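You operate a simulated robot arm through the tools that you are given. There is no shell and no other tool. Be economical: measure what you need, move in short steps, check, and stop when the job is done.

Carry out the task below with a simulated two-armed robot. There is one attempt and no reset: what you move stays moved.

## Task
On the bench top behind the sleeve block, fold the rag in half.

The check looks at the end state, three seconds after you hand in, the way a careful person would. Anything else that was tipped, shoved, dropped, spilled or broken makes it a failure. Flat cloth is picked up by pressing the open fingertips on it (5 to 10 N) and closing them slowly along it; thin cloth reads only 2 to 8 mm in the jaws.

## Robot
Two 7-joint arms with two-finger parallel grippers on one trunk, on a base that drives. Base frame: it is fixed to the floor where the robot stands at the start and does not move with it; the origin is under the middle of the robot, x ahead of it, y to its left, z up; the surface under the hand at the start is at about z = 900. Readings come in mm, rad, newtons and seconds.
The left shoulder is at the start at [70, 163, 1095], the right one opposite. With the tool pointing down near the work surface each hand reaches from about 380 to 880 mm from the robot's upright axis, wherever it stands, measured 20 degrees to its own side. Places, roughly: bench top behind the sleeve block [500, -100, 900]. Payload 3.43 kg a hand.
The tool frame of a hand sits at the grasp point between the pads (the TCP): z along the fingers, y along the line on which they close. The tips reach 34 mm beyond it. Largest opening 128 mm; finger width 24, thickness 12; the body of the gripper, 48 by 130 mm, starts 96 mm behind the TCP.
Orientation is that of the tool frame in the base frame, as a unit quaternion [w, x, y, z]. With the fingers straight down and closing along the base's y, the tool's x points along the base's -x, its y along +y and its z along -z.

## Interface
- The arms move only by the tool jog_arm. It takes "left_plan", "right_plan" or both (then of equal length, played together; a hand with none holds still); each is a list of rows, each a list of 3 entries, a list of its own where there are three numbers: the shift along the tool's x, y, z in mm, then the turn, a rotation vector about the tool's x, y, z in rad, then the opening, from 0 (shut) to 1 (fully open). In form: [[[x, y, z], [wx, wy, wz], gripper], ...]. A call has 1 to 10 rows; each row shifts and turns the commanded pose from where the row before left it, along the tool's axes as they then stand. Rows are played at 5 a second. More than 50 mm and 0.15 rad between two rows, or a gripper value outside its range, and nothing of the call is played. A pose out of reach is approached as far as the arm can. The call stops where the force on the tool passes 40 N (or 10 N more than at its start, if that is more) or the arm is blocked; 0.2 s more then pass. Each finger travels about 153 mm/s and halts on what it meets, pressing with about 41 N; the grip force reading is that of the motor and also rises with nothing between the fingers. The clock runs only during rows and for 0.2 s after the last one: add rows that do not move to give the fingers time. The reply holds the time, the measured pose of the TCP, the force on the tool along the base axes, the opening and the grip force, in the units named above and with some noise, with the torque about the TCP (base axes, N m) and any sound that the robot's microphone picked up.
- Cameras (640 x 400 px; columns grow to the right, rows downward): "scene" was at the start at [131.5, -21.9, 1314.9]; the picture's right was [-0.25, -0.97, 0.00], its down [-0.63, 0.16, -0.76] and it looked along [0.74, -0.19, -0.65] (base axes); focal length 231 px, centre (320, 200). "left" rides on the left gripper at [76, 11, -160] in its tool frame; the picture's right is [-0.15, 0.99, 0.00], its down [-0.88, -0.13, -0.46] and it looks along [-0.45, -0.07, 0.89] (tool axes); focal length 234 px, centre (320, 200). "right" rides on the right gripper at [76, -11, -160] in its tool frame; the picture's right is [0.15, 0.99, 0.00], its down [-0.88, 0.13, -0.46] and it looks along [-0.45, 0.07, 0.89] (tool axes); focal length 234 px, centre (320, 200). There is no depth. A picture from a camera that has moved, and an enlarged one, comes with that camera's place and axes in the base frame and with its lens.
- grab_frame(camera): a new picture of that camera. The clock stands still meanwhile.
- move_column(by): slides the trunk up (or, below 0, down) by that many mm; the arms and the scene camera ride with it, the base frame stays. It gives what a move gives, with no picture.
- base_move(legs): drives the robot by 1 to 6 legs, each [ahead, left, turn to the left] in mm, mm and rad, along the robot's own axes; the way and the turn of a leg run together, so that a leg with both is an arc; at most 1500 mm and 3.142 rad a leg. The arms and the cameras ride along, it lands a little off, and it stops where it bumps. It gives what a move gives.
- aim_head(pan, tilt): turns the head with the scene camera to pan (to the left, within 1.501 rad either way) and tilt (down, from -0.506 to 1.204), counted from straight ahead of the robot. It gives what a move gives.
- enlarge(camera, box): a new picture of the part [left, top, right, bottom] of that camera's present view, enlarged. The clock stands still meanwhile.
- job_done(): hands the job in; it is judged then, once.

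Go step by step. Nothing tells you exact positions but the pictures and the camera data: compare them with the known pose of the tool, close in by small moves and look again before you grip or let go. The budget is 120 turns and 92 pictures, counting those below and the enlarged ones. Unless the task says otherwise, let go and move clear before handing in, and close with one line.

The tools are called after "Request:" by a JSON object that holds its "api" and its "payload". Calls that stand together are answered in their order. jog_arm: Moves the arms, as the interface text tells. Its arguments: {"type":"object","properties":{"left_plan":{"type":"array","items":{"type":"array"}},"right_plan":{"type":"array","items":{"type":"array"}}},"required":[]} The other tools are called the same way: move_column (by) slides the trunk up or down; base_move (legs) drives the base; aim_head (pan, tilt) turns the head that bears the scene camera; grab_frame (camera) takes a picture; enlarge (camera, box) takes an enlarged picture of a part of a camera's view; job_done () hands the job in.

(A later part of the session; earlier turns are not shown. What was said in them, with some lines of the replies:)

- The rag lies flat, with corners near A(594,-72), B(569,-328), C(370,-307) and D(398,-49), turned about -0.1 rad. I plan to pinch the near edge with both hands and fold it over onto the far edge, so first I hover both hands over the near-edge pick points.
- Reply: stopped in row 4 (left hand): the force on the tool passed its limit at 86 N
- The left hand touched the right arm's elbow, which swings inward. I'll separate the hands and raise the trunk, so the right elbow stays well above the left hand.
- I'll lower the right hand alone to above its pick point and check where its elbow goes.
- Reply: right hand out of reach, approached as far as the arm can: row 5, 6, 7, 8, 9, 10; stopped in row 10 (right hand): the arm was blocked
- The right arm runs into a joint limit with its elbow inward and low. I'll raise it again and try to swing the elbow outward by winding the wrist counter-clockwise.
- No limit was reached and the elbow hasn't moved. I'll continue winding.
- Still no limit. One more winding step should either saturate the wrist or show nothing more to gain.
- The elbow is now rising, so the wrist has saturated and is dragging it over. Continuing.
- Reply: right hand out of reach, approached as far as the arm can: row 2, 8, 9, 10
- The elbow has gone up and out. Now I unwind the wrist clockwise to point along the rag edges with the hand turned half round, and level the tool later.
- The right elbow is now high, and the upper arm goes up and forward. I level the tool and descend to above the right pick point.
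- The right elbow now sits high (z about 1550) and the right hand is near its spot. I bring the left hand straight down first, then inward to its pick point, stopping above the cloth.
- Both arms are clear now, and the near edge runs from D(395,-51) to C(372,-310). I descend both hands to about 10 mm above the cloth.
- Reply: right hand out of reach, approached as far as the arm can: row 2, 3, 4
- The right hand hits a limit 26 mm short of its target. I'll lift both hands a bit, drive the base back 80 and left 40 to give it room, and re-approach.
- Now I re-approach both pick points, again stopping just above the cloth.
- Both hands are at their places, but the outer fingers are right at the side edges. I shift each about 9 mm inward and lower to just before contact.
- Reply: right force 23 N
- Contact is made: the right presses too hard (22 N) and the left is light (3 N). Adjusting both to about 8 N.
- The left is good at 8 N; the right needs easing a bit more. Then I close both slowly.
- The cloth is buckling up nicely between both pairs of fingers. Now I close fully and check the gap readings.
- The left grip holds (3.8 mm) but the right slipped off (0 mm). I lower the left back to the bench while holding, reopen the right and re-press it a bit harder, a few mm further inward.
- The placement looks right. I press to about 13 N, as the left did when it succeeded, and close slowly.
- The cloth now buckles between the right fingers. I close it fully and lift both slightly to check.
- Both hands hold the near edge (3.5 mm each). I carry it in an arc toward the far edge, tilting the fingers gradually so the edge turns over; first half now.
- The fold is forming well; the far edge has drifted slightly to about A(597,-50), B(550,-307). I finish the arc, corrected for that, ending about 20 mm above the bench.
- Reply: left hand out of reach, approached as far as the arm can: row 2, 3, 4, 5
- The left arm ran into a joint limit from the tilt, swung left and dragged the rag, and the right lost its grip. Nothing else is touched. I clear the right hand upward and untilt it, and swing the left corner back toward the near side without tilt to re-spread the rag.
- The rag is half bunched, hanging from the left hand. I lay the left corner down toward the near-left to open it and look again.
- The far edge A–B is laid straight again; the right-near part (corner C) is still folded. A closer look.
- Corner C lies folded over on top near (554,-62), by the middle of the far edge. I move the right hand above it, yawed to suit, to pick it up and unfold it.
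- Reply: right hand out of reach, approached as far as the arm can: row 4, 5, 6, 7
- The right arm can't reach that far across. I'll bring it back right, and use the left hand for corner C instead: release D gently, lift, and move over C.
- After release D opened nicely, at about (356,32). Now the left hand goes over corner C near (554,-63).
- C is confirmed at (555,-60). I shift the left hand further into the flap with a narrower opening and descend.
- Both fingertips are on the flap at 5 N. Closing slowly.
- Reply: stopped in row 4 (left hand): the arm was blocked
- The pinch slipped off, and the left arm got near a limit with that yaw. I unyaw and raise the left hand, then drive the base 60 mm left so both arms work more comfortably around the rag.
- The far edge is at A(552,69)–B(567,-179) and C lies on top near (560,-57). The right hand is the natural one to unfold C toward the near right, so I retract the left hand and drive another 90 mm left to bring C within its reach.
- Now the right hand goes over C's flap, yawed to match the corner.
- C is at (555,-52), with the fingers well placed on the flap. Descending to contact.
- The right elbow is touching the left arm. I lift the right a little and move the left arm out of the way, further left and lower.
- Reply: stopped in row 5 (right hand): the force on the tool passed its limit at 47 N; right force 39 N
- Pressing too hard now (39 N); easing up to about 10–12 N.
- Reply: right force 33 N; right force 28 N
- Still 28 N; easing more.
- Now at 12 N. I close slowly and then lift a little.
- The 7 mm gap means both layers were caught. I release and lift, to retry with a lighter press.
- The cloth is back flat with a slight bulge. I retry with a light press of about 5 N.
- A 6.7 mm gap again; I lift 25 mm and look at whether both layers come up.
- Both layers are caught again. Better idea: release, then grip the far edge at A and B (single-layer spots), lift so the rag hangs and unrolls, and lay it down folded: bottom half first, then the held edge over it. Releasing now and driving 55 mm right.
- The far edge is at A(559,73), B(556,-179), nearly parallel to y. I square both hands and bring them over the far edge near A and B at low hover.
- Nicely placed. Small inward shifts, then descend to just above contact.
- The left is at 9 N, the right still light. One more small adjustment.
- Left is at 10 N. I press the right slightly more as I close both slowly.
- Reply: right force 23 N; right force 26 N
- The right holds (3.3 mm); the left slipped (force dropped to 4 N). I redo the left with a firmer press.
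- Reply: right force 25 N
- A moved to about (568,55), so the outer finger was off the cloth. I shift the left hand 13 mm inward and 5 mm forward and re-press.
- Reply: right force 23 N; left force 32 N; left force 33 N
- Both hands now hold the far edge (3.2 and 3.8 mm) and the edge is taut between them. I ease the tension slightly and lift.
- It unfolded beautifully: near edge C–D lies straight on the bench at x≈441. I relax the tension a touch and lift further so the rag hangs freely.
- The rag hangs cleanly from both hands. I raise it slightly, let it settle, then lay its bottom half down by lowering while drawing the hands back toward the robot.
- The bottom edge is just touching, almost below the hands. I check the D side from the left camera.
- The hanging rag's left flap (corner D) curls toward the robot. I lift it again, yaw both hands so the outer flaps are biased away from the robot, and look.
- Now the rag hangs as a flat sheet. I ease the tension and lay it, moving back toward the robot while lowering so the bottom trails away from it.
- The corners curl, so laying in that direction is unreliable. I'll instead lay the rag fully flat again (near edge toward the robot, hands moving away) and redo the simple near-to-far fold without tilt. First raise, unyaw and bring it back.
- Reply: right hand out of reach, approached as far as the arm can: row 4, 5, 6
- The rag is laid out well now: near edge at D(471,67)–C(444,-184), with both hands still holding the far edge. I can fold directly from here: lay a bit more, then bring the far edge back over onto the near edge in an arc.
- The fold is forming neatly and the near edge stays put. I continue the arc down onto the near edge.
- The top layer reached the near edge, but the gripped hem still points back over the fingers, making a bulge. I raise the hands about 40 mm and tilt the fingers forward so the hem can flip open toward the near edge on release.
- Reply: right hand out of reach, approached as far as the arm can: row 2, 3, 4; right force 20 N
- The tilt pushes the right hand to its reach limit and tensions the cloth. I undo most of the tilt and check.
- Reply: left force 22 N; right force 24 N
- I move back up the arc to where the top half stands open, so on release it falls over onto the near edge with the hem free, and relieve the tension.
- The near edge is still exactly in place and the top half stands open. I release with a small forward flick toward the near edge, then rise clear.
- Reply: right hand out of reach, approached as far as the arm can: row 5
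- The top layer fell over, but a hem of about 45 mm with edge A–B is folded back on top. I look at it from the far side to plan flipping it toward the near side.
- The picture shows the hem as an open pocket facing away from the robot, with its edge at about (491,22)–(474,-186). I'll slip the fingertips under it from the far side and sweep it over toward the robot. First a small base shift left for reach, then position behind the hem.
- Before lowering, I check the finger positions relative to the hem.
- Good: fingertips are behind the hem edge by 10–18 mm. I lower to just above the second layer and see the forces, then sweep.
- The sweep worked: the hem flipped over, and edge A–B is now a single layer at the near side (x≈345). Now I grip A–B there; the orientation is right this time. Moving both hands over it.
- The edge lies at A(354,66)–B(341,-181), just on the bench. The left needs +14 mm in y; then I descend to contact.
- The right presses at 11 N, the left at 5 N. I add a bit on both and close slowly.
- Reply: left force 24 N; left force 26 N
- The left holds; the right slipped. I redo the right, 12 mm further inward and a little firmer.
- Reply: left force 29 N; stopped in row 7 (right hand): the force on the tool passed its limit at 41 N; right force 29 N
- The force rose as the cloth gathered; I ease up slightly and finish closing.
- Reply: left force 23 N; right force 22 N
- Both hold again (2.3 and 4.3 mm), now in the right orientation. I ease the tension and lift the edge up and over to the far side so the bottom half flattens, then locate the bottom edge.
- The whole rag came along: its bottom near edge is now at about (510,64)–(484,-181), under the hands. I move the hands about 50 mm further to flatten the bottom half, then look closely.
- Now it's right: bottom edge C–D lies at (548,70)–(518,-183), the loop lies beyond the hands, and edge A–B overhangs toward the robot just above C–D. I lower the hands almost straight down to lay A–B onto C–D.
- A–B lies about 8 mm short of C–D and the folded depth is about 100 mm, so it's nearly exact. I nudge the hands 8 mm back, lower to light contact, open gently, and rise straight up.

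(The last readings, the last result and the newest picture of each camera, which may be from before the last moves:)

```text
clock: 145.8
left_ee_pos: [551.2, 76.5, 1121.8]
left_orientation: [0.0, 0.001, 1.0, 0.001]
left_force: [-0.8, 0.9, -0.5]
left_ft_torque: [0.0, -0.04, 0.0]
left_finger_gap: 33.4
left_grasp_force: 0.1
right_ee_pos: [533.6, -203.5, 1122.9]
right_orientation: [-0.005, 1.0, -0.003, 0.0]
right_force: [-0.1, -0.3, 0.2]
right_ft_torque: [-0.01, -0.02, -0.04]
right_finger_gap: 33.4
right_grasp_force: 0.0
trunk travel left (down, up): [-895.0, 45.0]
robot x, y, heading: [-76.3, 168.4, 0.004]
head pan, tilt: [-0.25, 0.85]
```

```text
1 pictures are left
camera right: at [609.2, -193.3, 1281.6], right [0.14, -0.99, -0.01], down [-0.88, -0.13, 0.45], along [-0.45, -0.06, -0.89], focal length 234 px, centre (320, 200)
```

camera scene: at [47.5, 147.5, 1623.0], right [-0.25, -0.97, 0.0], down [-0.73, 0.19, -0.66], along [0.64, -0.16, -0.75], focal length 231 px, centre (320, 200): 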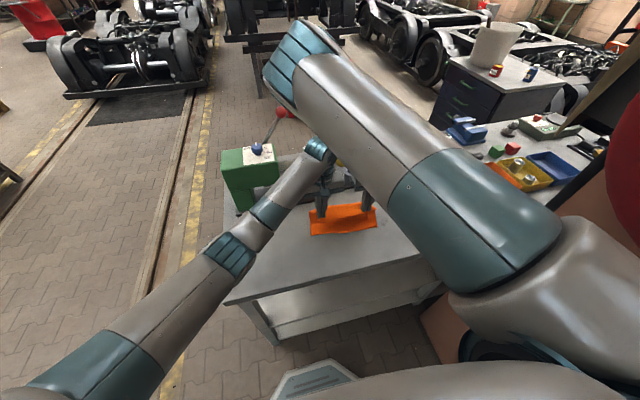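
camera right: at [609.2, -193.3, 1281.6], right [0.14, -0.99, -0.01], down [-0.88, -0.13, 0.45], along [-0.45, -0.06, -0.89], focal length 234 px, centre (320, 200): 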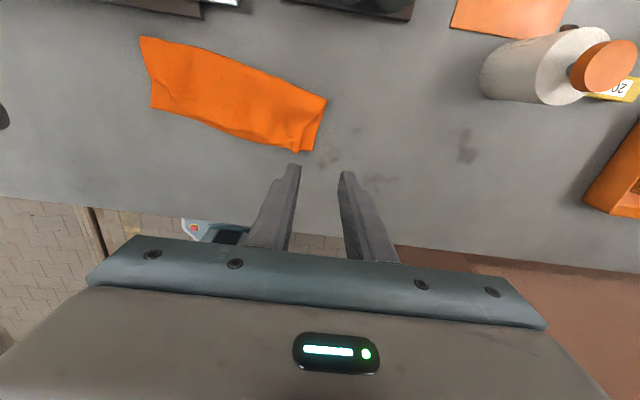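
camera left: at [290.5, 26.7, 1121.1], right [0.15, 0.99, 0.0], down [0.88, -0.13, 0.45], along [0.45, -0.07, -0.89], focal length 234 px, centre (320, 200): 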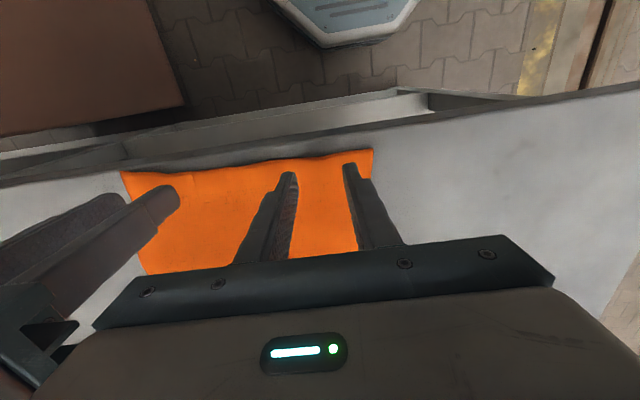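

The rag now lies as a folded strip. I use the last picture for a close look.

Request:
{"api": "enlarge", "payload": {"camera": "right", "box": [130, 20, 340, 165]}}

```text
2.76 times, centred on (235, 92) of right
camera zoom: at [609.2, -193.3, 1281.6], right [0.14, -0.99, -0.01], down [-0.88, -0.13, 0.45], along [-0.45, -0.06, -0.89], focal length 646 px, centre (554, 497)
```

zoom: 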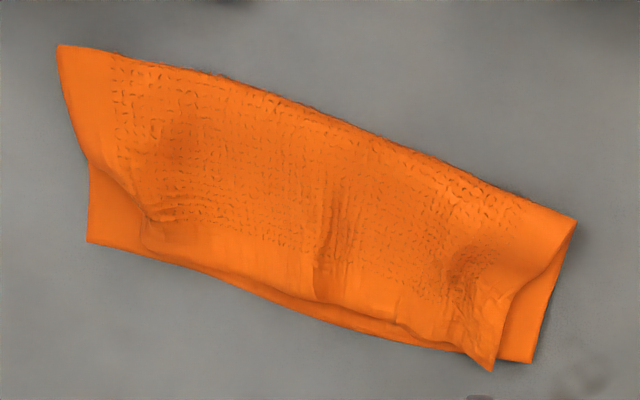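

The rag is folded in half along a straight line. Edge A–B lies on C–D with the corners within about 20 mm, and both hands are open and clear above it. Nothing else on the bench appears to have moved, so I'm handing in.

Request:
{"api": "job_done", "payload": {}}

```text
The job is handed in.
```

I folded the rag in half on the bench top behind the sleeve block and handed the job in; the check result has not come back. The corners line up to within about 20 mm and a few light wrinkles remain. It ended up roughly 100 mm left of where it started. Both hands are open and clear, and nothing else looked moved in the pictures.
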